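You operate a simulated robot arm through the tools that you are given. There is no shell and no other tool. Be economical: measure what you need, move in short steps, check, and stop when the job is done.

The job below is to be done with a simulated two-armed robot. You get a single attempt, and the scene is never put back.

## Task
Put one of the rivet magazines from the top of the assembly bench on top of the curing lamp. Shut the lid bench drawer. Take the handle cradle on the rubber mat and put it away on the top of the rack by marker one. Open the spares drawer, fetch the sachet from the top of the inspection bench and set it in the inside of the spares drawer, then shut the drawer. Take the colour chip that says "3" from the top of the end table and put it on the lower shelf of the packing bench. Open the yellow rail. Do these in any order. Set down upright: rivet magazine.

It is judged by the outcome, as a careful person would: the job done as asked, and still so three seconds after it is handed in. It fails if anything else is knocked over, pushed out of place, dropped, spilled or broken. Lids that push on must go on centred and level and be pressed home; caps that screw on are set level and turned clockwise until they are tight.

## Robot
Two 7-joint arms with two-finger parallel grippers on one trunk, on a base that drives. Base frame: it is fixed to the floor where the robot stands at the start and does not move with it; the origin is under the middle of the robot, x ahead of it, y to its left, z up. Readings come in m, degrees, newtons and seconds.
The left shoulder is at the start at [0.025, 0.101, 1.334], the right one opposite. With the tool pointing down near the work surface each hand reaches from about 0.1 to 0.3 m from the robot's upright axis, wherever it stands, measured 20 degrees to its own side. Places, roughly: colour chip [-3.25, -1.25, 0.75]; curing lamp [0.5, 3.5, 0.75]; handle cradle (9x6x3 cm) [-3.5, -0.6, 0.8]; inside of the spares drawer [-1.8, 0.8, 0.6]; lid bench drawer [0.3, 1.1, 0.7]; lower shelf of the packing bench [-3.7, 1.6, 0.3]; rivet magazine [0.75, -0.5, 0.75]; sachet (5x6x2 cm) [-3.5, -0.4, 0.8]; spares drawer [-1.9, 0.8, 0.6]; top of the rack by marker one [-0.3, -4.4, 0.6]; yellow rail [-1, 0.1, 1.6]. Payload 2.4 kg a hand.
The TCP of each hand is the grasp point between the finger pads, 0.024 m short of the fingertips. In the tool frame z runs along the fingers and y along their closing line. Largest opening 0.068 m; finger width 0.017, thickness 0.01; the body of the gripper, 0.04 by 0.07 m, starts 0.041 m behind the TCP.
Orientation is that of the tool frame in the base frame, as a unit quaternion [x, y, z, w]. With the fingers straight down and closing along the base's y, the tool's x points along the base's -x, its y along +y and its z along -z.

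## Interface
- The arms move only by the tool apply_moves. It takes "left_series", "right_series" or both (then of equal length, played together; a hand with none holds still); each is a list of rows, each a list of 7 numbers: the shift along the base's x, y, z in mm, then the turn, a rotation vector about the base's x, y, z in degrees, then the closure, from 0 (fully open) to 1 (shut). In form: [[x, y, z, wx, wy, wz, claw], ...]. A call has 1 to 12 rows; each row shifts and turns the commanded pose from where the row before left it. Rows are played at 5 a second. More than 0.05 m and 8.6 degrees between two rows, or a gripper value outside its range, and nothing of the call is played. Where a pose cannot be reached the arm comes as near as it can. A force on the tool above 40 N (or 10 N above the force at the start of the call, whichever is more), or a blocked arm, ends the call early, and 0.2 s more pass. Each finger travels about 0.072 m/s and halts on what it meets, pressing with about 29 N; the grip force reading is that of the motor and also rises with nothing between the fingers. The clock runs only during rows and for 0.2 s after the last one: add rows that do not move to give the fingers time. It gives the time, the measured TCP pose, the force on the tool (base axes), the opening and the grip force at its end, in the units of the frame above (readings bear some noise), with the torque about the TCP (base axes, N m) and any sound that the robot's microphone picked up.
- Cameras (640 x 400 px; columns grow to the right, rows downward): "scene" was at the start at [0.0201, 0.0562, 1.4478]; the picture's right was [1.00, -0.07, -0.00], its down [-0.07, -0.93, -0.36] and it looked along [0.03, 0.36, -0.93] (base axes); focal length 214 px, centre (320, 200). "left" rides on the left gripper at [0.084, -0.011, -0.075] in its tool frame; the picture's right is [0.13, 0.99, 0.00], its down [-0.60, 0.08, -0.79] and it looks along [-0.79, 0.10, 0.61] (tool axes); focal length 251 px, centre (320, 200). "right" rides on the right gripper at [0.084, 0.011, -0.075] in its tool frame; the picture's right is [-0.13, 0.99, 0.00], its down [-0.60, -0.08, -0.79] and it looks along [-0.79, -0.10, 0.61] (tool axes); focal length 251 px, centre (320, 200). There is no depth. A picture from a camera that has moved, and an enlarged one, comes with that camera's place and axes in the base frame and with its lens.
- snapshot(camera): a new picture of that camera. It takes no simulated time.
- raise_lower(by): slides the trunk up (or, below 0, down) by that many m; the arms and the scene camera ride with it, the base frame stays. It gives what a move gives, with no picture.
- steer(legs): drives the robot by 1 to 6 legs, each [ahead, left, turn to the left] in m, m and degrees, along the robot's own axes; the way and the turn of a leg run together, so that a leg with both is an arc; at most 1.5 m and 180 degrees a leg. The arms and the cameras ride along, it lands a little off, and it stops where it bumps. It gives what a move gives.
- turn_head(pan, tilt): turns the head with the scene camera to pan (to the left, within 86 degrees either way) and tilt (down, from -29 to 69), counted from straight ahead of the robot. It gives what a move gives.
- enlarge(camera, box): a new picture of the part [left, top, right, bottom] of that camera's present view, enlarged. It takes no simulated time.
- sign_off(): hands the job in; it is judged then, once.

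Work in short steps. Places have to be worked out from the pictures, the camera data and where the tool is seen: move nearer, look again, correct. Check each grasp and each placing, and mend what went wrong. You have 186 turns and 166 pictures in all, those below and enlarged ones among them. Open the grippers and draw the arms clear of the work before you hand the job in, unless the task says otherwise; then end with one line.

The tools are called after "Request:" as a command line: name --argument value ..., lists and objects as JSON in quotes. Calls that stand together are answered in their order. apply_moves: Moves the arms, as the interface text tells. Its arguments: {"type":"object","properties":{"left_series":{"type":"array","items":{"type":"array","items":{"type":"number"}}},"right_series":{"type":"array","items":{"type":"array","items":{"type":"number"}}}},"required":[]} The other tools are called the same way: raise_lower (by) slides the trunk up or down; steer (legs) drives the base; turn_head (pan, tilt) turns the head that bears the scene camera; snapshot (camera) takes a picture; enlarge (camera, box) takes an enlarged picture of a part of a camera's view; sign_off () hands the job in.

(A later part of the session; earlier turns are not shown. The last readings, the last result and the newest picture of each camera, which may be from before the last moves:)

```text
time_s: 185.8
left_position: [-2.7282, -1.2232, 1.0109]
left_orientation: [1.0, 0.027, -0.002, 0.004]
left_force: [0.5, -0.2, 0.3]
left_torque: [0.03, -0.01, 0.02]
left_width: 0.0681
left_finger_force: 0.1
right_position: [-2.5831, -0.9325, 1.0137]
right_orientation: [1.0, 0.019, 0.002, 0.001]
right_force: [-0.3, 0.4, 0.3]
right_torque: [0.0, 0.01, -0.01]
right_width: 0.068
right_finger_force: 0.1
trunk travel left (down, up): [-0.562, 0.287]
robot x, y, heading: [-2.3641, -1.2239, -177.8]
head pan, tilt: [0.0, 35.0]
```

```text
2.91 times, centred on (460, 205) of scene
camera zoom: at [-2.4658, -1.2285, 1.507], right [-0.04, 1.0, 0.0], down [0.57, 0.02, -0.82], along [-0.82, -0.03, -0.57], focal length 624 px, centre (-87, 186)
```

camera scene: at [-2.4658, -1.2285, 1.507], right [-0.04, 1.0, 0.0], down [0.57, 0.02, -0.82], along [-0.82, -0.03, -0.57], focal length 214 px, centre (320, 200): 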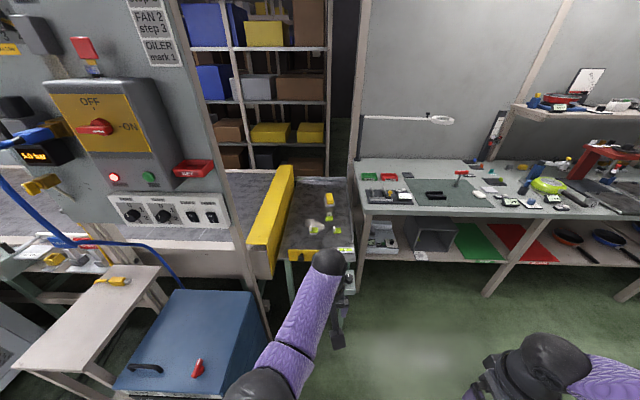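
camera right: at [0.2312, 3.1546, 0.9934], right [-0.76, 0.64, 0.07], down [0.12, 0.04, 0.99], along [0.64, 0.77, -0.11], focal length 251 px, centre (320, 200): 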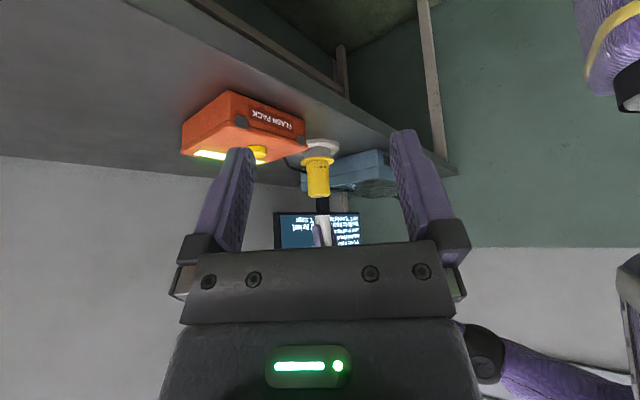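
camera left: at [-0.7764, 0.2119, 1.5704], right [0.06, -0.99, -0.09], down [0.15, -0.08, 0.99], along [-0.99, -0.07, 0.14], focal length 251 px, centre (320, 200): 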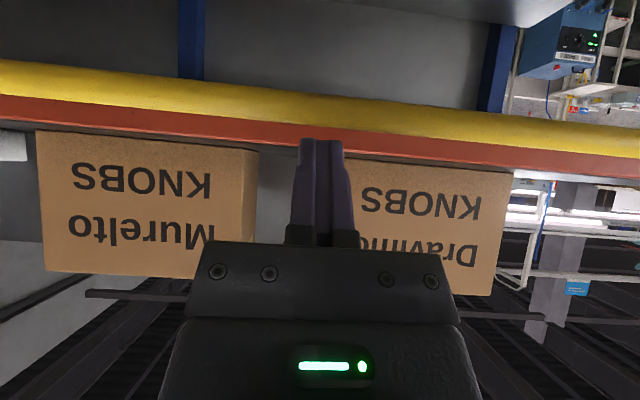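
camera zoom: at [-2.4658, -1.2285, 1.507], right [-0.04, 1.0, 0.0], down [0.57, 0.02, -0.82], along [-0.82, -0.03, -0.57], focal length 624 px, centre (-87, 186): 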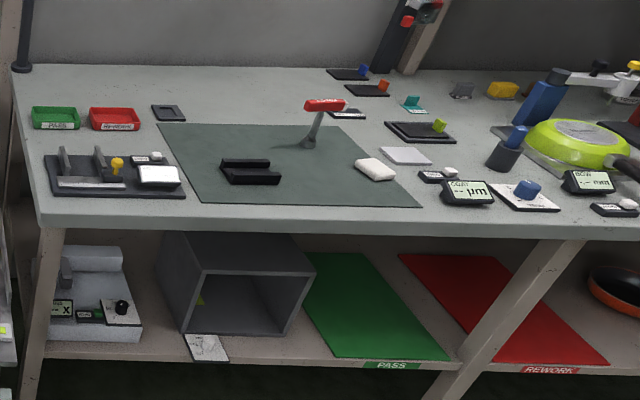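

Three chips stand on the end table ("1" plus two facing sideways) at about (-3.27,-1.29) and (-3.26,-1.17). I move to about (-2.68,-1.1), and look with the right hand camera and scene.

Request:
steer --legs '[[0.3, -0.12, -2.3]]'

Request:
turn_head --pan 10 --tilt 50

Request:
snapshot --camera "scene"

Request:
snapshot --camera "left"

```text
time_s: 187.9
left_position: [-3.0288, -1.0978, 1.0102]
left_orientation: [1.0, 0.009, -0.003, 0.003]
left_force: [-0.2, 0.1, -0.3]
left_torque: [-0.02, -0.01, -0.03]
left_width: 0.068
left_finger_force: 0.0
right_position: [-2.8712, -0.8134, 1.0148]
right_orientation: [1.0, 0.0, 0.002, 0.001]
right_force: [-0.1, 0.1, 1.1]
right_torque: [-0.03, -0.04, -0.03]
right_width: 0.0682
right_finger_force: 0.0
trunk travel left (down, up): [-0.562, 0.287]
robot x, y, heading: [-2.6607, -1.113, -180.1]
head pan, tilt: [0.0, 35.0]
```

```text
time_s: 188.7
left_position: [-3.0274, -1.0979, 1.0104]
left_orientation: [1.0, 0.01, -0.002, 0.004]
left_force: [0.3, 0.6, -0.2]
left_torque: [0.02, 0.02, 0.0]
left_width: 0.0681
left_finger_force: 0.0
right_position: [-2.8717, -0.8143, 1.0154]
right_orientation: [1.0, 0.001, 0.002, 0.001]
right_force: [0.2, -0.2, -0.7]
right_torque: [-0.01, 0.01, -0.02]
right_width: 0.0681
right_finger_force: 0.0
trunk travel left (down, up): [-0.562, 0.287]
robot x, y, heading: [-2.6624, -1.1121, -179.9]
head pan, tilt: [10.0, 50.0]
```

```text
82 pictures are left
camera scene: at [-2.7531, -1.1265, 1.4852], right [-0.17, 0.98, 0.0], down [0.75, 0.13, -0.64], along [-0.63, -0.11, -0.77], focal length 214 px, centre (320, 200)
```

scene: 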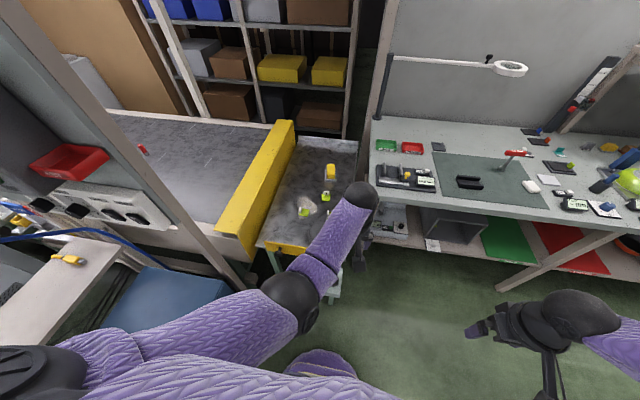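

```text
81 pictures are left
camera left: at [-2.9442, -1.0832, 1.0852], right [0.15, -0.99, 0.01], down [-0.6, -0.08, 0.8], along [-0.79, -0.12, -0.6], focal length 251 px, centre (320, 200)
```

left: 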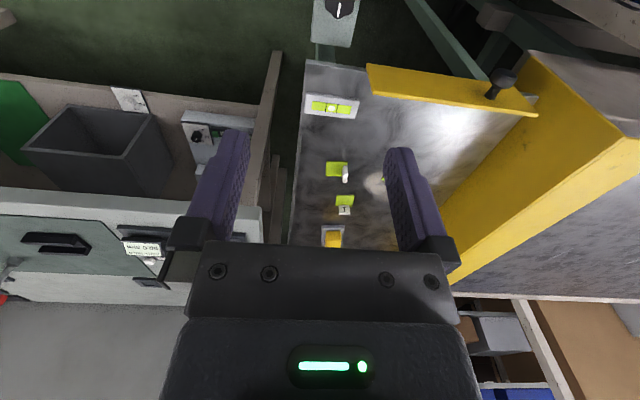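

I zoom to read the nearest chip's tab.

Request:
enlarge --camera "left" --box '[290, 140, 402, 250]'

Request:
enlarge --camera "scene" --box '[280, 155, 360, 225]'

```text
3.64 times, centred on (346, 195) of left
camera zoom: at [-2.9442, -1.0832, 1.0852], right [0.15, -0.99, 0.01], down [-0.6, -0.08, 0.8], along [-0.79, -0.12, -0.6], focal length 914 px, centre (226, 218)
```

zoom: 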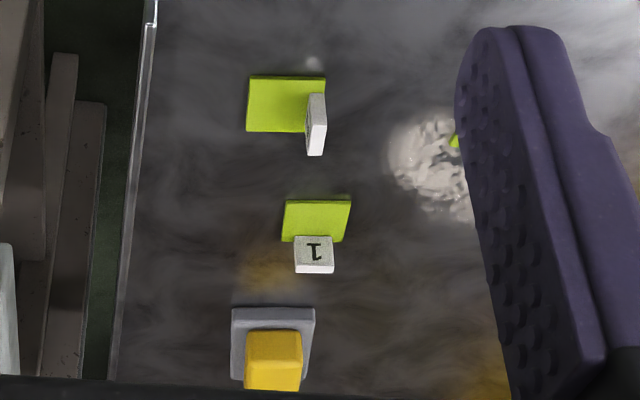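

```text
5.71 times, centred on (320, 190) of scene
camera zoom: at [-2.7531, -1.1265, 1.4852], right [-0.17, 0.98, 0.0], down [0.75, 0.13, -0.64], along [-0.63, -0.11, -0.77], focal length 1226 px, centre (320, 257)
```

zoom: 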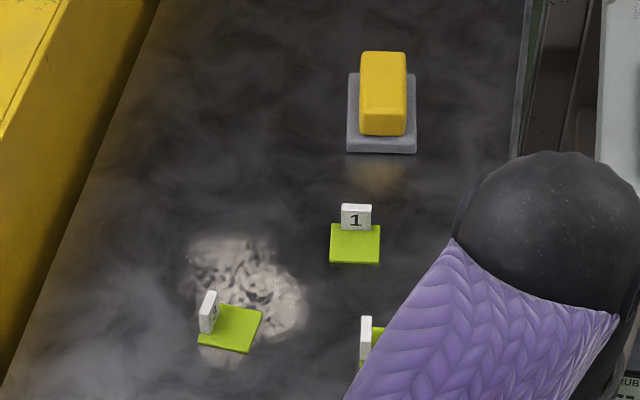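

I zoom hard on the left chip's tab.

Request:
enlarge --camera "scene" --box '[294, 200, 318, 215]'

Request:
enlarge --camera "left" --box '[330, 155, 354, 190]'

```text
16.00 times, centred on (306, 208) of scene
camera zoom: at [-2.7531, -1.1265, 1.4852], right [-0.17, 0.98, 0.0], down [0.75, 0.13, -0.64], along [-0.63, -0.11, -0.77], focal length 3432 px, centre (544, 80)
```

zoom: 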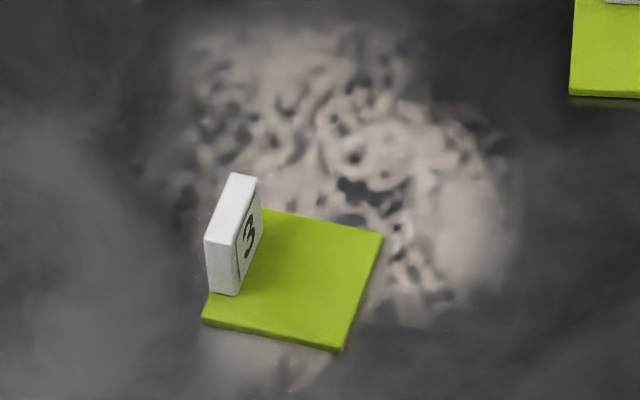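

```text
11.43 times, centred on (342, 172) of left
camera zoom: at [-2.9442, -1.0832, 1.0852], right [0.15, -0.99, 0.01], down [-0.6, -0.08, 0.8], along [-0.79, -0.12, -0.6], focal length 2874 px, centre (69, 514)
```

zoom: 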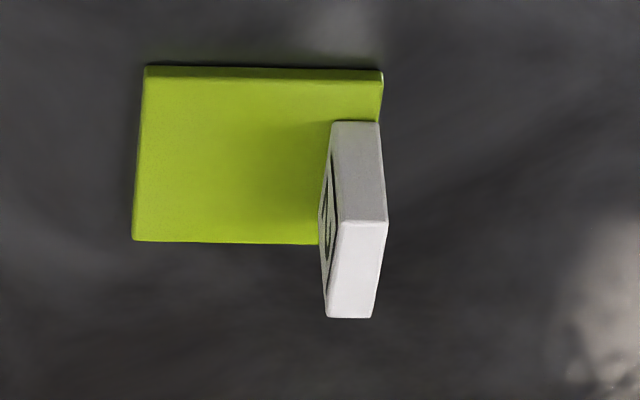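

The left chip is "3", its tab at about (-3.295,-1.303), table z≈0.73, tab rotated ~19°. I rotate the left tool -19° about z, shift it left toward y -1.29, then lower the trunk 0.15.

Request:
apply_moves --left_series '[[0, -35, 0, 0, 0, -6.5, 0], [0, -35, 0, 0, 0, -6.5, 0], [0, -35, 0, 0, 0, -6, 0], [0, -35, 0, 0, 0, 0, 0], [0, -35, 0, 0, 0, 0, 0], [0, 0, 0, 0, 0, 0, 0]]'

Request:
steer --legs '[[0.1, 0, 0]]'

Request:
raise_lower --by -0.15

Request:
snapshot --camera "left"

```text
time_s: 190.1
left_position: [-3.0292, -1.2735, 1.0101]
left_orientation: [0.988, -0.156, -0.002, 0.003]
left_force: [0.6, -0.9, -0.1]
left_torque: [-0.01, 0.01, -0.02]
left_width: 0.068
left_finger_force: 0.0
right_position: [-2.8709, -0.8131, 1.0137]
right_orientation: [1.0, 0.002, 0.002, 0.001]
right_force: [0.5, -0.2, 0.7]
right_torque: [-0.02, -0.02, -0.04]
right_width: 0.0679
right_finger_force: 0.0
trunk travel left (down, up): [-0.562, 0.287]
robot x, y, heading: [-2.6614, -1.1142, -180.1]
head pan, tilt: [10.0, 50.0]
```

```text
time_s: 191.2
left_position: [-3.1277, -1.2743, 1.0089]
left_orientation: [0.988, -0.155, -0.003, 0.003]
left_force: [-0.3, 0.5, 0.1]
left_torque: [-0.01, -0.02, 0.0]
left_width: 0.0683
left_finger_force: 0.1
right_position: [-2.9722, -0.8151, 1.0132]
right_orientation: [1.0, 0.001, 0.002, 0.001]
right_force: [-0.3, -0.3, -0.2]
right_torque: [0.03, -0.04, 0.01]
right_width: 0.0682
right_finger_force: 0.0
trunk travel left (down, up): [-0.562, 0.287]
robot x, y, heading: [-2.7589, -1.114, -179.9]
head pan, tilt: [10.0, 50.0]
```

```text
time_s: 192.9
left_position: [-3.1272, -1.2747, 0.8588]
left_orientation: [0.988, -0.156, -0.003, 0.003]
left_force: [0.4, 0.0, -0.1]
left_torque: [0.0, 0.03, -0.04]
left_width: 0.0681
left_finger_force: 0.1
right_position: [-2.9716, -0.8126, 0.8644]
right_orientation: [1.0, 0.001, 0.002, 0.001]
right_force: [0.9, 0.2, -0.3]
right_torque: [0.01, -0.03, 0.01]
right_width: 0.0678
right_finger_force: 0.1
trunk travel left (down, up): [-0.412, 0.437]
robot x, y, heading: [-2.7567, -1.1163, -179.7]
head pan, tilt: [10.0, 50.0]
```

```text
76 pictures are left
camera left: at [-3.0439, -1.2875, 0.9353], right [-0.18, -0.98, 0.01], down [-0.59, 0.12, 0.8], along [-0.78, 0.14, -0.61], focal length 251 px, centre (320, 200)
```

left: 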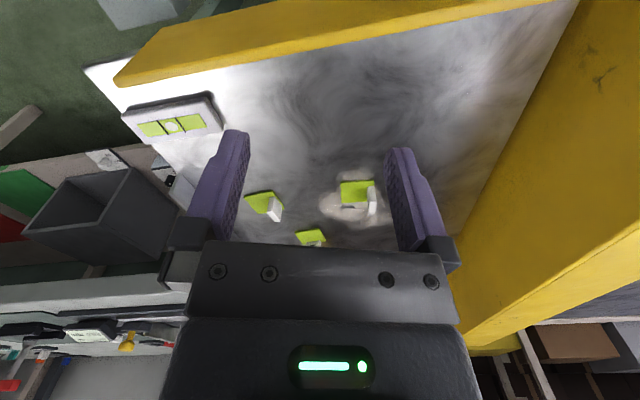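

Tab refined at (-3.293,-1.306). I extend the arm toward it with forward tilt while raising, then lower the trunk for reach.

Request:
apply_moves --left_series '[[-10, -6, 30, 2, 6, 0, 0], [-10, -6, 30, 2, 6, 0, 0], [-20, -6, 30, 2, 6, 0, 0], [-20, -6, 10, 0, 0, 0, 0], [-20, -6, 0, 0, 0, 0, 0], [-20, 0, 0, 0, 0, 0, 0], [-20, 0, 0, 0, 0, 0, 0], [0, 0, 0, 0, 0, 0, 0]]'

Request:
raise_lower --by -0.12

Request:
snapshot --camera "left"

```text
time_s: 194.8
left_position: [-3.2464, -1.303, 0.9589]
left_orientation: [0.974, -0.153, -0.165, -0.024]
left_force: [-0.8, -1.1, -0.3]
left_torque: [0.01, -0.01, -0.01]
left_width: 0.068
left_finger_force: 0.0
right_position: [-2.9698, -0.8142, 0.8646]
right_orientation: [1.0, 0.0, 0.002, 0.001]
right_force: [0.4, 0.5, -0.1]
right_torque: [-0.02, 0.0, -0.05]
right_width: 0.0682
right_finger_force: 0.0
trunk travel left (down, up): [-0.412, 0.437]
robot x, y, heading: [-2.7581, -1.1138, -180.0]
head pan, tilt: [10.0, 50.0]
```

```text
time_s: 196.2
left_position: [-3.247, -1.3048, 0.8404]
left_orientation: [0.974, -0.152, -0.165, -0.024]
left_force: [-0.1, 0.5, -0.2]
left_torque: [0.01, -0.01, -0.02]
left_width: 0.0683
left_finger_force: 0.0
right_position: [-2.9709, -0.814, 0.7437]
right_orientation: [1.0, 0.0, 0.001, 0.001]
right_force: [-0.4, 0.1, 0.2]
right_torque: [0.02, -0.02, -0.01]
right_width: 0.0681
right_finger_force: 0.1
trunk travel left (down, up): [-0.292, 0.557]
robot x, y, heading: [-2.7571, -1.1188, -179.7]
head pan, tilt: [10.0, 50.0]
```

```text
75 pictures are left
camera left: at [-3.1452, -1.3238, 0.8839], right [-0.19, -0.98, -0.04], down [-0.32, 0.02, 0.95], along [-0.93, 0.19, -0.32], focal length 251 px, centre (320, 200)
```

left: 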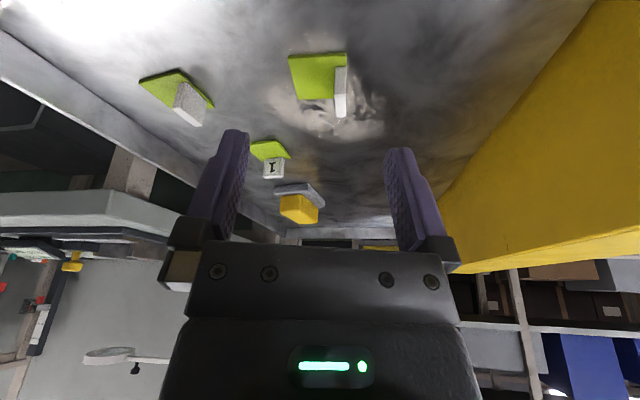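

Tab at ≈(-3.30,-1.305), top ≈0.76. I extend 52 mm and descend to z≈0.77.

Request:
apply_moves --left_series '[[-17, 0, 0, 0, 0, 0, 0], [-17, 0, -10, 0, 0, 0, 0], [-17, 0, -20, 0, 0, 0, 0], [0, 0, -20, 0, 0, 0, 0], [0, 0, -18, 0, 0, 0, 0], [0, 0, 0, 0, 0, 0, 0]]'

Request:
snapshot --camera "left"

```text
time_s: 197.7
left_position: [-3.2957, -1.3043, 0.7707]
left_orientation: [0.974, -0.153, -0.165, -0.024]
left_force: [-0.1, -0.2, 0.7]
left_torque: [0.01, 0.05, 0.02]
left_width: 0.0681
left_finger_force: 0.1
left hand out of reach, approached as far as the arm can: row 5
right_position: [-2.9699, -0.8144, 0.7452]
right_orientation: [1.0, 0.001, 0.002, 0.001]
right_force: [0.8, 1.3, -0.2]
right_torque: [-0.03, -0.02, 0.03]
right_width: 0.0681
right_finger_force: 0.1
trunk travel left (down, up): [-0.292, 0.557]
robot x, y, heading: [-2.758, -1.1142, -179.7]
head pan, tilt: [10.0, 50.0]
```

```text
74 pictures are left
camera left: at [-3.1935, -1.3237, 0.8141], right [-0.19, -0.98, -0.04], down [-0.32, 0.02, 0.95], along [-0.93, 0.19, -0.32], focal length 251 px, centre (320, 200)
```

left: 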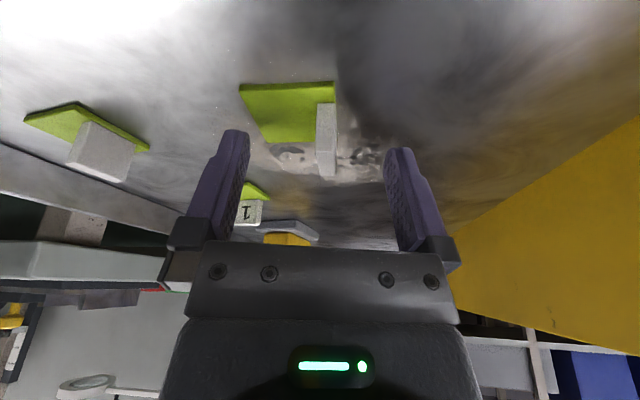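

Aligned. The fingers overlap the tab by 14 mm; I lower the trunk 7 mm more for grip and close.

Request:
raise_lower --by -0.007

Request:
apply_moves --left_series '[[0, 0, 0, 0, 0, 0, 0.5], [0, 0, 0, 0, 0, 0, 1], [0, 0, 0, 0, 0, 0, 1], [0, 0, 0, 0, 0, 0, 1], [0, 0, 0, 0, 0, 0, 1]]'

Request:
snapshot --camera "left"

```text
time_s: 198.2
left_position: [-3.2936, -1.3043, 0.7674]
left_orientation: [0.974, -0.153, -0.165, -0.024]
left_force: [-0.1, 0.4, -0.2]
left_torque: [0.04, 0.0, 0.01]
left_width: 0.0679
left_finger_force: 0.1
right_position: [-2.9705, -0.8143, 0.7361]
right_orientation: [1.0, 0.0, 0.002, 0.001]
right_force: [0.1, -0.1, 2.1]
right_torque: [0.04, 0.01, 0.0]
right_width: 0.0681
right_finger_force: 0.0
trunk travel left (down, up): [-0.285, 0.564]
robot x, y, heading: [-2.7539, -1.1133, -179.8]
head pan, tilt: [10.0, 50.0]
```

```text
time_s: 199.4
left_position: [-3.2941, -1.3035, 0.7646]
left_orientation: [0.974, -0.152, -0.165, -0.023]
left_force: [-0.9, -0.2, 1.6]
left_torque: [0.03, 0.05, 0.02]
left_width: 0.0069
left_finger_force: 29.1
right_position: [-2.9691, -0.8134, 0.7372]
right_orientation: [1.0, 0.0, 0.002, 0.001]
right_force: [-0.4, -0.4, -0.1]
right_torque: [-0.02, -0.02, 0.02]
right_width: 0.0681
right_finger_force: 0.1
trunk travel left (down, up): [-0.285, 0.564]
robot x, y, heading: [-2.7569, -1.1173, -180.0]
head pan, tilt: [10.0, 50.0]
```

```text
73 pictures are left
camera left: at [-3.1929, -1.3231, 0.8096], right [-0.19, -0.98, -0.04], down [-0.32, 0.02, 0.95], along [-0.93, 0.19, -0.32], focal length 251 px, centre (320, 200)
```

left: 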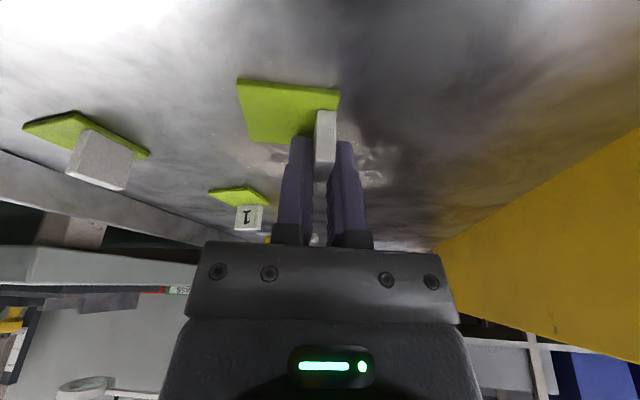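

The tab is gripped at 7 mm. I lift with the trunk and check.

Request:
raise_lower --by 0.2

Request:
snapshot --camera "left"

```text
time_s: 201.6
left_position: [-3.2982, -1.3043, 1.0057]
left_orientation: [0.967, -0.154, -0.203, -0.019]
left_force: [-0.3, -0.9, 0.1]
left_torque: [0.01, 0.0, 0.0]
left_width: 0.007
left_finger_force: 28.8
right_position: [-2.9695, -0.8134, 0.9363]
right_orientation: [1.0, 0.001, 0.002, 0.001]
right_force: [0.4, -0.1, -0.5]
right_torque: [0.01, 0.0, 0.01]
right_width: 0.0679
right_finger_force: 0.0
trunk travel left (down, up): [-0.485, 0.364]
robot x, y, heading: [-2.759, -1.1152, -179.9]
head pan, tilt: [10.0, 50.0]
```

```text
72 pictures are left
camera left: at [-3.1929, -1.323, 1.0419], right [-0.19, -0.98, -0.02], down [-0.24, 0.02, 0.97], along [-0.95, 0.19, -0.24], focal length 251 px, centre (320, 200)
```

left: 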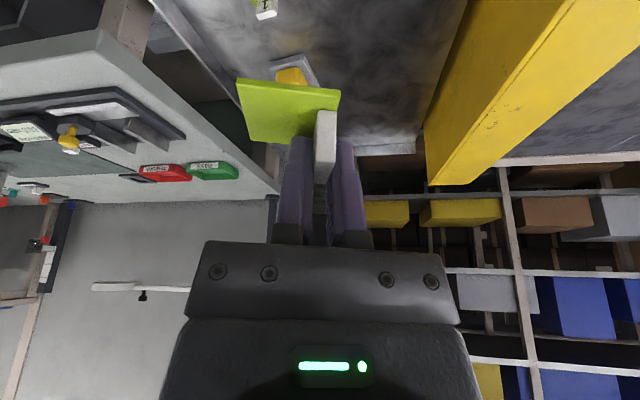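

Chip 3 is held. Next the sachet with the right hand: first retract the left arm a bit, and back the robot off before moving over.

Request:
steer --legs '[[-0.2, 0, 0]]'

Request:
apply_moves --left_series '[[35, 5, 0, 0, -4, 0, 1], [35, 5, 0, 0, -4, 0, 1], [35, 5, 0, 0, -4, 0, 1], [35, 5, 0, 0, -4, 0, 1], [0, 0, 0, 0, 0, 0, 1]]'

Request:
steer --legs '[[0, -0.57, 0], [0.2, 0, 0]]'

Request:
turn_head --pan -10 --tilt 45

Request:
snapshot --camera "scene"

Request:
snapshot --camera "right"

```text
time_s: 203.2
left_position: [-3.0969, -1.3034, 1.0081]
left_orientation: [0.967, -0.154, -0.203, -0.018]
left_force: [0.1, 0.9, -0.6]
left_torque: [0.0, -0.02, -0.02]
left_width: 0.0066
left_finger_force: 29.4
right_position: [-2.7673, -0.813, 0.9377]
right_orientation: [1.0, 0.001, 0.0, 0.001]
right_force: [0.1, -0.1, -0.8]
right_torque: [-0.03, -0.02, -0.03]
right_width: 0.0678
right_finger_force: 0.0
trunk travel left (down, up): [-0.485, 0.364]
robot x, y, heading: [-2.5567, -1.1147, -179.9]
head pan, tilt: [10.0, 50.0]
```

```text
time_s: 204.4
left_position: [-2.9571, -1.2823, 1.0071]
left_orientation: [0.986, -0.149, -0.066, -0.039]
left_force: [-0.1, -0.4, -0.1]
left_torque: [0.01, 0.01, 0.0]
left_width: 0.0071
left_finger_force: 29.0
right_position: [-2.7679, -0.8125, 0.9377]
right_orientation: [1.0, 0.002, 0.001, 0.0]
right_force: [0.4, -0.4, -0.1]
right_torque: [-0.02, -0.01, -0.04]
right_width: 0.068
right_finger_force: 0.1
trunk travel left (down, up): [-0.485, 0.364]
robot x, y, heading: [-2.5605, -1.1169, -179.7]
head pan, tilt: [10.0, 50.0]
```

```text
time_s: 208.8
left_position: [-3.1636, -0.7218, 1.0069]
left_orientation: [0.985, -0.152, -0.066, -0.039]
left_force: [-0.2, 0.8, -0.4]
left_torque: [-0.03, -0.03, 0.0]
left_width: 0.0067
left_finger_force: 29.1
right_position: [-2.9715, -0.2529, 0.9374]
right_orientation: [1.0, -0.002, 0.001, 0.001]
right_force: [-1.4, 0.5, 0.3]
right_torque: [0.0, -0.01, 0.03]
right_width: 0.0679
right_finger_force: 0.0
trunk travel left (down, up): [-0.485, 0.364]
robot x, y, heading: [-2.7661, -0.5538, 179.5]
head pan, tilt: [10.0, 50.0]
```

```text
time_s: 209.6
left_position: [-3.1631, -0.7215, 1.0071]
left_orientation: [0.985, -0.153, -0.067, -0.039]
left_force: [-0.4, -0.3, -1.8]
left_torque: [-0.01, -0.03, 0.0]
left_width: 0.0071
left_finger_force: 29.5
right_position: [-2.9713, -0.253, 0.937]
right_orientation: [1.0, -0.003, 0.002, 0.001]
right_force: [0.6, 0.4, -0.3]
right_torque: [0.01, 0.01, -0.02]
right_width: 0.0679
right_finger_force: 0.0
trunk travel left (down, up): [-0.485, 0.364]
robot x, y, heading: [-2.7644, -0.5591, 179.8]
head pan, tilt: [-10.0, 45.0]
```

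```text
71 pictures are left
camera scene: at [-2.8641, -0.5403, 1.4148], right [0.18, 0.98, 0.0], down [0.7, -0.13, -0.71], along [-0.7, 0.13, -0.71], focal length 214 px, centre (320, 200)
```

scene: 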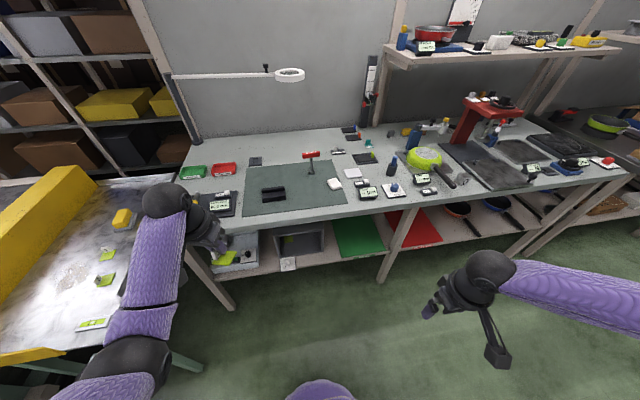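

```text
70 pictures are left
camera right: at [-2.8862, -0.2649, 1.0121], right [-0.13, -0.99, 0.0], down [-0.61, 0.08, 0.79], along [-0.78, 0.11, -0.61], focal length 251 px, centre (320, 200)
```

right: 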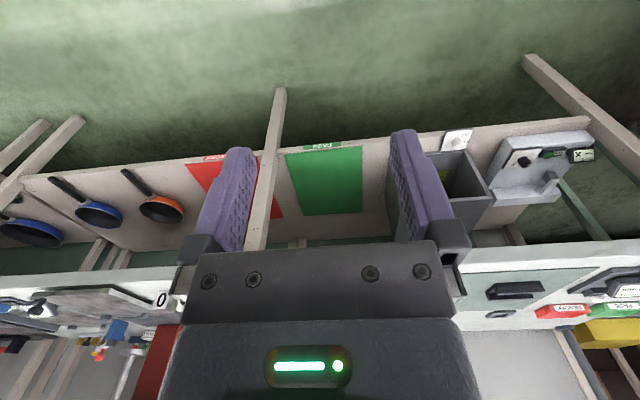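

I zoom on the mat to see the sachet's shape and orientation.

Request:
enlarge --camera "scene" --box '[240, 145, 400, 225]'

```text
4.00 times, centred on (320, 185) of scene
camera zoom: at [-2.8641, -0.5403, 1.4148], right [0.18, 0.98, 0.0], down [0.7, -0.13, -0.71], along [-0.7, 0.13, -0.71], focal length 858 px, centre (320, 260)
```

zoom: 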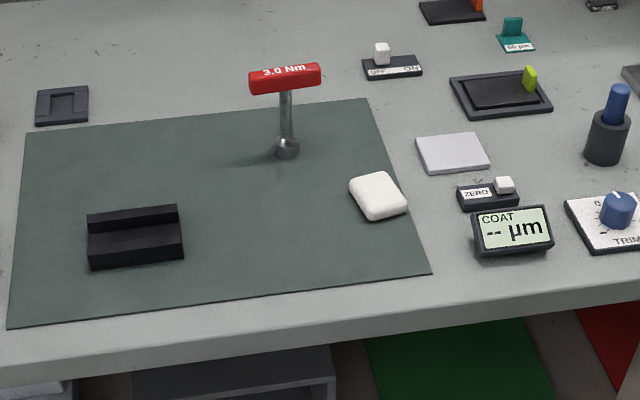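

The sachet lies at ≈(-3.52,-0.356), nearly axis-aligned (7° turned). I raise the left hand 80 mm for safety, then drive 0.24 ahead.

Request:
apply_moves --left_series '[[0, 0, 40, 0, 0, 0, 1], [0, 0, 40, 0, 0, 0, 1], [0, 0, 0, 0, 0, 0, 1]]' --right_series '[[0, 0, 0, 0, 0, 7, 0], [0, 0, 0, 0, 0, 0, 0], [0, 0, 0, 0, 0, 0, 0]]'

Request:
steer --legs '[[0.24, 0, 0]]'

Request:
apply_moves --right_series '[[-40, -15, 0, 0, 4, 0, 0], [-40, -15, 0, 0, 4, 0, 0], [-40, -15, 0, 0, 4, 0, 0], [-40, -15, 0, 0, 4, 0, 0], [-40, -15, 0, 0, 0, 0, 0], [-40, -15, 0, 0, 0, 0, 0], [0, 0, 0, 0, 0, 0, 0]]'

Request:
snapshot --camera "right"

```text
time_s: 210.0
left_position: [-3.1667, -0.7203, 1.0382]
left_orientation: [0.983, -0.16, -0.076, -0.039]
left_force: [-10.1, 1.4, -6.4]
left_torque: [0.17, 0.1, -0.26]
left_width: 0.0069
left_finger_force: 28.8
right_position: [-2.9715, -0.2533, 0.9373]
right_orientation: [0.999, 0.043, 0.002, 0.001]
right_force: [-0.1, -0.1, -0.4]
right_torque: [-0.01, -0.01, -0.03]
right_width: 0.068
right_finger_force: 0.0
trunk travel left (down, up): [-0.485, 0.364]
robot x, y, heading: [-2.7603, -0.5491, 179.7]
head pan, tilt: [-10.0, 45.0]
stopped in row 1 (left hand): the force on the tool passed its limit at 116 N (the readings are from after the stop); the commanded pose is now the measured one
```

```text
time_s: 211.8
left_position: [-3.4081, -0.7177, 1.0373]
left_orientation: [0.983, -0.162, -0.075, -0.039]
left_force: [-21.1, 6.5, -11.5]
left_torque: [-0.04, -0.01, 0.04]
left_width: 0.0068
left_finger_force: 29.7
right_position: [-3.211, -0.2512, 0.9363]
right_orientation: [0.999, 0.041, 0.002, 0.001]
right_force: [-0.7, 0.7, -0.2]
right_torque: [0.01, -0.03, 0.01]
right_width: 0.068
right_finger_force: 0.0
trunk travel left (down, up): [-0.485, 0.364]
robot x, y, heading: [-3.0023, -0.5539, 179.6]
head pan, tilt: [-10.0, 45.0]
```

```text
time_s: 213.4
left_position: [-3.407, -0.7179, 1.0371]
left_orientation: [0.983, -0.162, -0.076, -0.04]
left_force: [-16.1, 6.3, -8.9]
left_torque: [-0.01, -0.01, 0.03]
left_width: 0.0065
left_finger_force: 29.2
right_position: [-3.4529, -0.3406, 0.9396]
right_orientation: [0.99, 0.041, -0.137, -0.005]
right_force: [0.1, 0.5, -0.1]
right_torque: [0.01, -0.02, 0.0]
right_width: 0.0682
right_finger_force: 0.0
trunk travel left (down, up): [-0.485, 0.364]
robot x, y, heading: [-2.9972, -0.5557, 179.7]
head pan, tilt: [-10.0, 45.0]
```

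```text
68 pictures are left
camera right: at [-3.3499, -0.3453, 0.9888], right [-0.04, -1.0, 0.01], down [-0.37, 0.03, 0.93], along [-0.93, 0.04, -0.37], focal length 251 px, centre (320, 200)
```

right: 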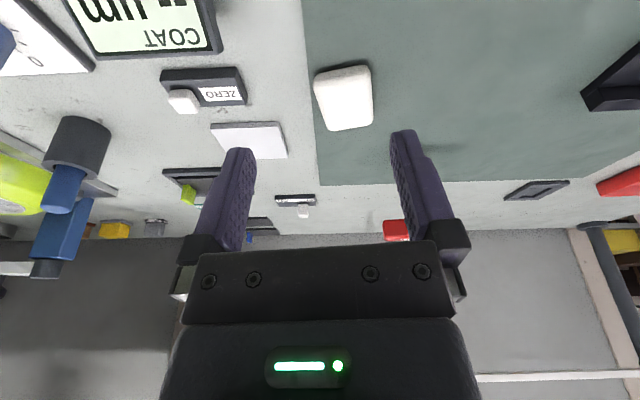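

The sachet centre is ≈(-3.514,-0.36). I ease the left arm (self-contact) forward/down a little, while shifting the right hand over the sachet.

Request:
apply_moves --left_series '[[-10, -5, -15, 0, 0, 0, 1], [-10, -5, -15, 0, 0, 0, 1], [0, 0, 0, 0, 0, 0, 1], [0, 0, 0, 0, 0, 0, 1]]' --right_series '[[-21, -6, 0, 0, 0, 0, 0], [-21, -6, 0, 0, 0, 0, 0], [-20, -7, 0, 0, 0, 0, 0], [0, 0, 0, 0, 0, 0, 0]]'

Request:
snapshot --camera "right"

```text
time_s: 214.4
left_position: [-3.4293, -0.7265, 1.0067]
left_orientation: [0.983, -0.161, -0.075, -0.039]
left_force: [0.1, -0.2, -0.4]
left_torque: [0.01, -0.03, 0.0]
left_width: 0.0068
left_finger_force: 29.1
right_position: [-3.5033, -0.3597, 0.939]
right_orientation: [0.99, 0.041, -0.138, -0.006]
right_force: [0.4, 0.1, 0.5]
right_torque: [0.0, -0.02, 0.03]
right_width: 0.0681
right_finger_force: 0.0
right hand out of reach, approached as far as the arm can: row 3
trunk travel left (down, up): [-0.485, 0.364]
robot x, y, heading: [-3.0042, -0.5541, 179.5]
head pan, tilt: [-10.0, 45.0]
```

```text
67 pictures are left
camera right: at [-3.4007, -0.363, 0.9881], right [-0.04, -1.0, 0.01], down [-0.37, 0.03, 0.93], along [-0.93, 0.04, -0.37], focal length 251 px, centre (320, 200)
```

right: 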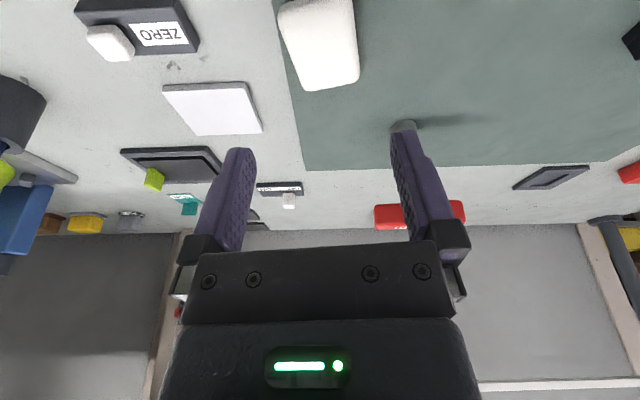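

Consistent. I lower the trunk 45 mm for reach, then descend with the arm.

Request:
raise_lower --by -0.045

Request:
apply_moves --right_series '[[-6, 0, 0, 0, 0, 4, 0], [-6, 0, -11, 0, 0, 0, 0], [0, 0, -11, 0, 0, 0, 0], [0, 0, -11, 0, 0, 0, 0], [0, 0, -11, 0, 0, 0, 0], [0, 0, 0, 0, 0, 0, 0]]'

Request:
snapshot --camera "right"

```text
time_s: 215.3
left_position: [-3.4271, -0.7291, 0.9629]
left_orientation: [0.983, -0.162, -0.075, -0.039]
left_force: [0.1, 0.6, -0.3]
left_torque: [0.02, -0.01, -0.04]
left_width: 0.0071
left_finger_force: 28.9
right_position: [-3.5023, -0.3563, 0.8938]
right_orientation: [0.99, 0.04, -0.138, -0.005]
right_force: [-0.2, -0.8, 0.4]
right_torque: [0.01, 0.01, -0.04]
right_width: 0.0679
right_finger_force: 0.1
trunk travel left (down, up): [-0.44, 0.409]
robot x, y, heading: [-3.0055, -0.5508, 179.6]
head pan, tilt: [-10.0, 45.0]
```

```text
time_s: 216.7
left_position: [-3.4265, -0.7272, 0.9624]
left_orientation: [0.983, -0.161, -0.076, -0.039]
left_force: [0.0, 0.2, -0.3]
left_torque: [0.0, 0.04, 0.01]
left_width: 0.0072
left_finger_force: 29.4
right_position: [-3.4898, -0.3616, 0.8571]
right_orientation: [0.988, 0.075, -0.138, -0.001]
right_force: [-0.5, -0.2, 0.6]
right_torque: [0.01, 0.02, 0.01]
right_width: 0.0681
right_finger_force: 0.1
right hand out of reach, approached as far as the arm can: row 1, 2, 4, 5
trunk travel left (down, up): [-0.44, 0.409]
robot x, y, heading: [-3.003, -0.5545, 179.6]
head pan, tilt: [-10.0, 45.0]
```

```text
66 pictures are left
camera right: at [-3.3865, -0.3581, 0.9057], right [0.02, -1.0, 0.01], down [-0.37, 0.0, 0.93], along [-0.93, -0.03, -0.37], focal length 251 px, centre (320, 200)
```

right: 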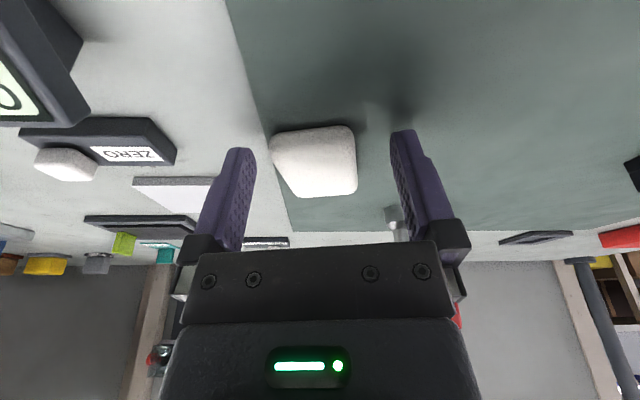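

I need 20 mm more in -x; I drive the base forward 22 mm with the fingers straddling.

Request:
steer --legs '[[0.022, 0, 0]]'

Request:
snapshot --camera "right"

```text
time_s: 217.5
left_position: [-3.4508, -0.7285, 0.9616]
left_orientation: [0.983, -0.161, -0.075, -0.039]
left_force: [0.4, -0.5, -0.4]
left_torque: [0.02, 0.0, -0.01]
left_width: 0.0067
left_finger_force: 29.3
right_position: [-3.5131, -0.3613, 0.8572]
right_orientation: [0.988, 0.075, -0.137, -0.001]
right_force: [-1.0, -0.1, -0.1]
right_torque: [0.01, -0.04, 0.01]
right_width: 0.0681
right_finger_force: 0.0
trunk travel left (down, up): [-0.44, 0.409]
robot x, y, heading: [-3.0226, -0.5581, 179.3]
head pan, tilt: [-10.0, 45.0]
```

```text
65 pictures are left
camera right: at [-3.4093, -0.358, 0.9056], right [0.03, -1.0, 0.01], down [-0.37, 0.0, 0.93], along [-0.93, -0.03, -0.37], focal length 251 px, centre (320, 200)
```

right: 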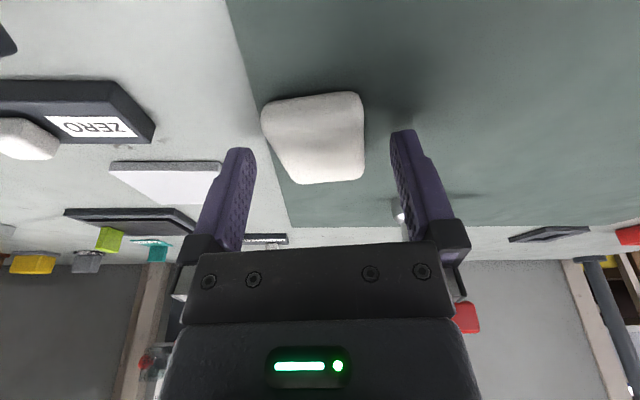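

Centred now. I lower 8 mm via the trunk and close.

Request:
raise_lower --by -0.008

Request:
apply_moves --right_series '[[0, 0, 0, 0, 0, 0, 0.3], [0, 0, 0, 0, 0, 0, 1], [0, 0, 0, 0, 0, 0, 1], [0, 0, 0, 0, 0, 0, 1], [0, 0, 10, 0, 0, 0, 1], [0, 0, 10, 0, 0, 0, 1], [0, 0, 10, 0, 0, 0, 1], [0, 0, 0, 0, 0, 0, 1]]'

Request:
snapshot --camera "right"

```text
time_s: 218.1
left_position: [-3.4502, -0.7278, 0.9551]
left_orientation: [0.983, -0.161, -0.076, -0.039]
left_force: [0.0, -0.3, 0.9]
left_torque: [0.0, -0.02, -0.02]
left_width: 0.0069
left_finger_force: 28.4
right_position: [-3.5108, -0.3608, 0.8488]
right_orientation: [0.988, 0.075, -0.138, 0.0]
right_force: [-0.2, 0.0, 0.8]
right_torque: [-0.05, 0.0, 0.03]
right_width: 0.0678
right_finger_force: 0.0
trunk travel left (down, up): [-0.432, 0.417]
robot x, y, heading: [-3.0223, -0.5546, 179.7]
head pan, tilt: [-10.0, 45.0]
```

```text
time_s: 219.8
left_position: [-3.4493, -0.7276, 0.9541]
left_orientation: [0.983, -0.161, -0.076, -0.04]
left_force: [0.7, -0.2, -0.7]
left_torque: [-0.03, 0.02, 0.01]
left_width: 0.0069
left_finger_force: 29.2
right_position: [-3.5218, -0.3606, 0.8739]
right_orientation: [0.988, 0.075, -0.137, -0.001]
right_force: [0.2, -0.3, 0.4]
right_torque: [-0.02, -0.03, 0.03]
right_width: 0.0434
right_finger_force: 29.2
right hand out of reach, approached as far as the arm can: row 5, 6, 7
trunk travel left (down, up): [-0.432, 0.417]
robot x, y, heading: [-3.023, -0.5531, 179.6]
head pan, tilt: [-10.0, 45.0]
```

```text
64 pictures are left
camera right: at [-3.4193, -0.3568, 0.9226], right [0.03, -1.0, 0.01], down [-0.37, 0.0, 0.93], along [-0.93, -0.03, -0.37], focal length 251 px, centre (320, 200)
```

right: 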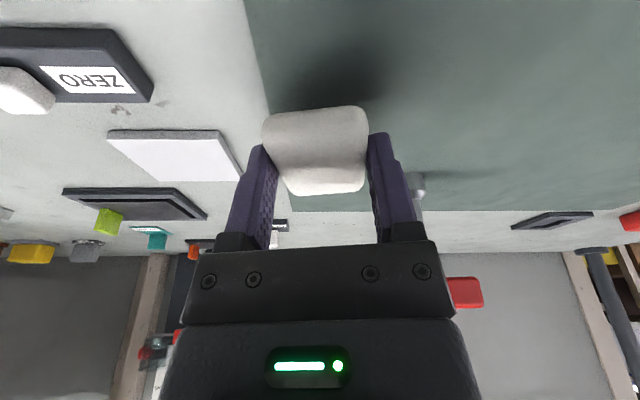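

The sachet is lifted. I raise the trunk, back away and move along the aisle toward the packing bench.

Request:
raise_lower --by 0.12

Request:
steer --legs '[[-0.35, 0, 0], [0, -1.4, 0], [0, -0.6, 0]]'

Request:
turn_head --pan 0 --tilt 35

Request:
snapshot --camera "scene"

```text
time_s: 221.3
left_position: [-3.4495, -0.7274, 1.0744]
left_orientation: [0.983, -0.161, -0.076, -0.039]
left_force: [0.6, 0.1, -0.5]
left_torque: [0.01, -0.01, 0.0]
left_width: 0.0069
left_finger_force: 28.9
right_position: [-3.5232, -0.361, 1.0039]
right_orientation: [0.986, 0.076, -0.148, -0.001]
right_force: [-0.4, -0.1, -1.1]
right_torque: [-0.03, 0.03, 0.03]
right_width: 0.0435
right_finger_force: 28.3
trunk travel left (down, up): [-0.552, 0.297]
robot x, y, heading: [-3.0254, -0.5502, 179.6]
head pan, tilt: [-10.0, 45.0]
```

```text
time_s: 233.3
left_position: [-3.1037, 1.2925, 1.0749]
left_orientation: [0.985, -0.153, -0.077, -0.038]
left_force: [0.1, 0.6, -0.6]
left_torque: [-0.07, -0.01, 0.03]
left_width: 0.0067
left_finger_force: 28.6
right_position: [-3.1836, 1.6582, 1.0064]
right_orientation: [0.985, 0.083, -0.148, -0.001]
right_force: [0.1, 0.8, 0.0]
right_torque: [0.01, 0.01, -0.04]
right_width: 0.0434
right_finger_force: 29.2
trunk travel left (down, up): [-0.552, 0.297]
robot x, y, heading: [-2.6815, 1.4745, -179.8]
head pan, tilt: [-10.0, 45.0]
```

```text
time_s: 234.0
left_position: [-3.103, 1.2918, 1.0744]
left_orientation: [0.984, -0.153, -0.076, -0.039]
left_force: [0.5, -0.2, 0.4]
left_torque: [-0.03, -0.01, -0.02]
left_width: 0.0069
left_finger_force: 28.7
right_position: [-3.1835, 1.6573, 1.0052]
right_orientation: [0.985, 0.083, -0.148, 0.0]
right_force: [0.3, -0.2, -0.9]
right_torque: [0.01, -0.02, 0.04]
right_width: 0.0434
right_finger_force: 29.1
trunk travel left (down, up): [-0.552, 0.297]
robot x, y, heading: [-2.6789, 1.4742, -179.5]
head pan, tilt: [0.0, 35.0]
```

```text
63 pictures are left
camera scene: at [-2.7871, 1.4718, 1.4968], right [-0.01, 1.0, 0.0], down [0.57, 0.0, -0.82], along [-0.82, -0.01, -0.57], focal length 214 px, centre (320, 200)
```

scene: 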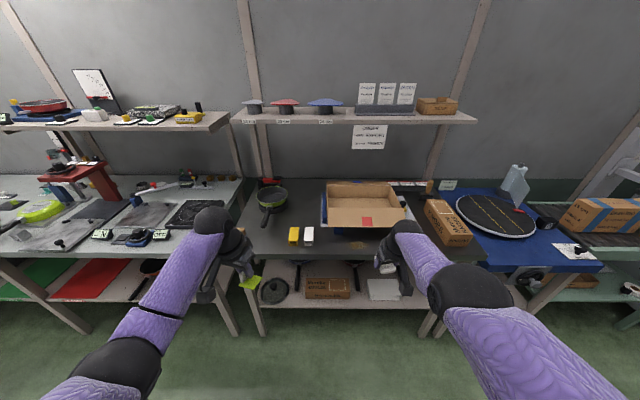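

The packing bench's lower shelf is visible with some items. I lower the trunk 0.5 here in the open, then retract the right arm and look with the left camera.

Request:
raise_lower --by -0.5

Request:
apply_moves --right_series '[[40, 0, 0, 0, -3, 0, 1], [40, 0, 0, 0, -3, 0, 1], [40, 0, 0, 0, -3, 0, 1], [40, 0, 0, 0, -3, 0, 1], [40, 0, 0, 0, -2, 0, 1], [40, 0, 0, 0, -2, 0, 1], [0, 0, 0, 0, 0, 0, 1]]' --left_series '[[0, 0, 0, 0, 5.2, 0, 1], [0, 0, 0, 0, 5.2, 0, 1], [0, 0, 0, 0, 0, 0, 1], [0, 0, 0, 0, 0, 0, 1], [0, 0, 0, 0, 0, 0, 1], [0, 0, 0, 0, 0, 0, 1], [0, 0, 0, 0, 0, 0, 1]]'

Request:
snapshot --camera "scene"

Request:
snapshot --camera "left"

```text
refused: -0.5 is not a number from -0.4 to 0.4
```

```text
time_s: 235.6
left_position: [-3.1038, 1.2913, 1.0742]
left_orientation: [0.974, -0.156, -0.165, -0.025]
left_force: [0.0, 0.3, -0.4]
left_torque: [-0.01, -0.01, 0.04]
left_width: 0.0069
left_finger_force: 28.8
right_position: [-3.0966, 1.6673, 0.9236]
right_orientation: [0.996, 0.083, -0.01, 0.012]
right_force: [0.1, -0.5, -0.5]
right_torque: [-0.01, 0.02, -0.01]
right_width: 0.0434
right_finger_force: 29.0
right hand out of reach, approached as far as the arm can: row 1, 2, 3, 4, 5, 6
trunk travel left (down, up): [-0.552, 0.297]
robot x, y, heading: [-2.6795, 1.4722, -179.5]
head pan, tilt: [0.0, 35.0]
```

```text
62 pictures are left
camera scene: at [-2.7871, 1.4717, 1.4969], right [-0.01, 1.0, 0.0], down [0.57, 0.01, -0.82], along [-0.82, -0.01, -0.57], focal length 214 px, centre (320, 200)
```

scene: 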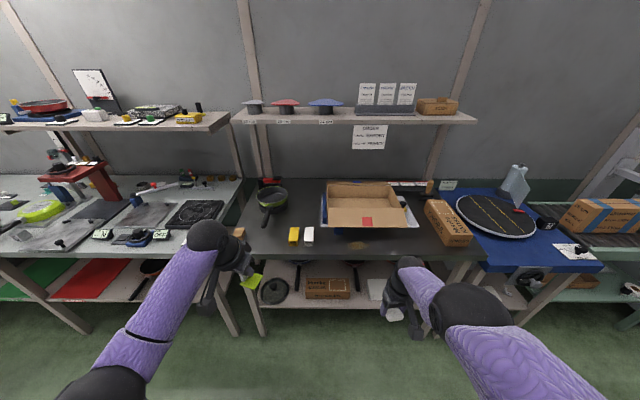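

```text
61 pictures are left
camera left: at [-3.0022, 1.2711, 1.1182], right [-0.19, -0.98, -0.04], down [-0.32, 0.02, 0.95], along [-0.93, 0.2, -0.32], focal length 251 px, centre (320, 200)
```

left: 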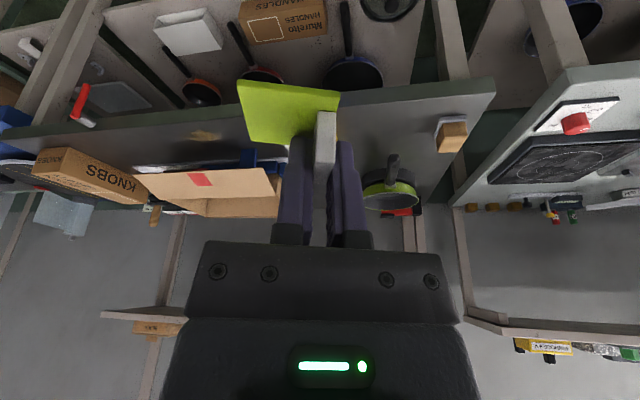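

Max step is 0.4 m. I retry retracting the right arm now that it points straight down.

Request:
apply_moves --right_series '[[40, 10, 10, 0, 0, 0, 1], [40, 10, 10, 0, 0, 0, 1], [40, 10, 10, 0, 0, 0, 1], [40, 10, 10, 0, 0, 0, 1], [40, 10, 10, 0, 0, 0, 1], [0, 0, 0, 0, 0, 0, 1]]'

Request:
raise_lower --by -0.4

Request:
snapshot --camera "left"

```text
time_s: 237.0
left_position: [-3.1035, 1.291, 1.0742]
left_orientation: [0.974, -0.156, -0.165, -0.025]
left_force: [0.3, 0.3, 0.0]
left_torque: [-0.01, 0.0, 0.06]
left_width: 0.007
left_finger_force: 28.7
right_position: [-3.0328, 1.7525, 0.8672]
right_orientation: [0.996, 0.083, -0.009, 0.012]
right_force: [-0.2, -0.7, -0.1]
right_torque: [0.01, -0.02, -0.02]
right_width: 0.0436
right_finger_force: 29.0
right hand out of reach, approached as far as the arm can: row 1, 2, 3, 4, 5
trunk travel left (down, up): [-0.552, 0.297]
robot x, y, heading: [-2.6832, 1.4763, -179.3]
head pan, tilt: [0.0, 35.0]
```

```text
time_s: 240.8
left_position: [-3.1037, 1.2916, 0.6749]
left_orientation: [0.974, -0.156, -0.165, -0.024]
left_force: [0.5, -0.2, -0.3]
left_torque: [0.0, 0.03, 0.01]
left_width: 0.0072
left_finger_force: 29.0
right_position: [-2.9829, 1.7533, 0.4077]
right_orientation: [0.992, 0.081, 0.09, 0.019]
right_force: [-0.4, -0.1, -0.6]
right_torque: [-0.01, -0.04, 0.04]
right_width: 0.0435
right_finger_force: 29.0
trunk travel left (down, up): [-0.152, 0.697]
robot x, y, heading: [-2.6825, 1.4733, -179.4]
head pan, tilt: [0.0, 35.0]
```

```text
60 pictures are left
camera left: at [-3.0017, 1.2715, 0.7185], right [-0.19, -0.98, -0.04], down [-0.32, 0.02, 0.95], along [-0.93, 0.2, -0.32], focal length 251 px, centre (320, 200)
```

left: 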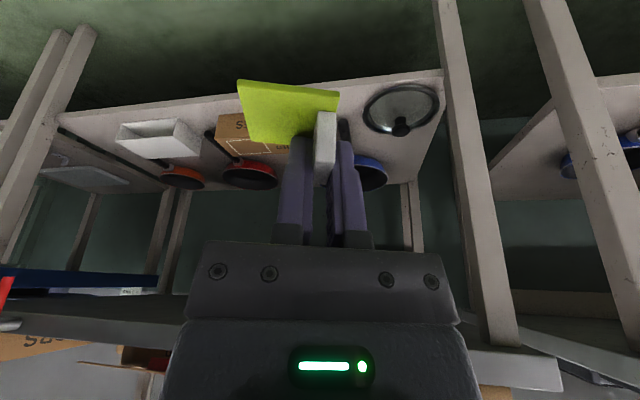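

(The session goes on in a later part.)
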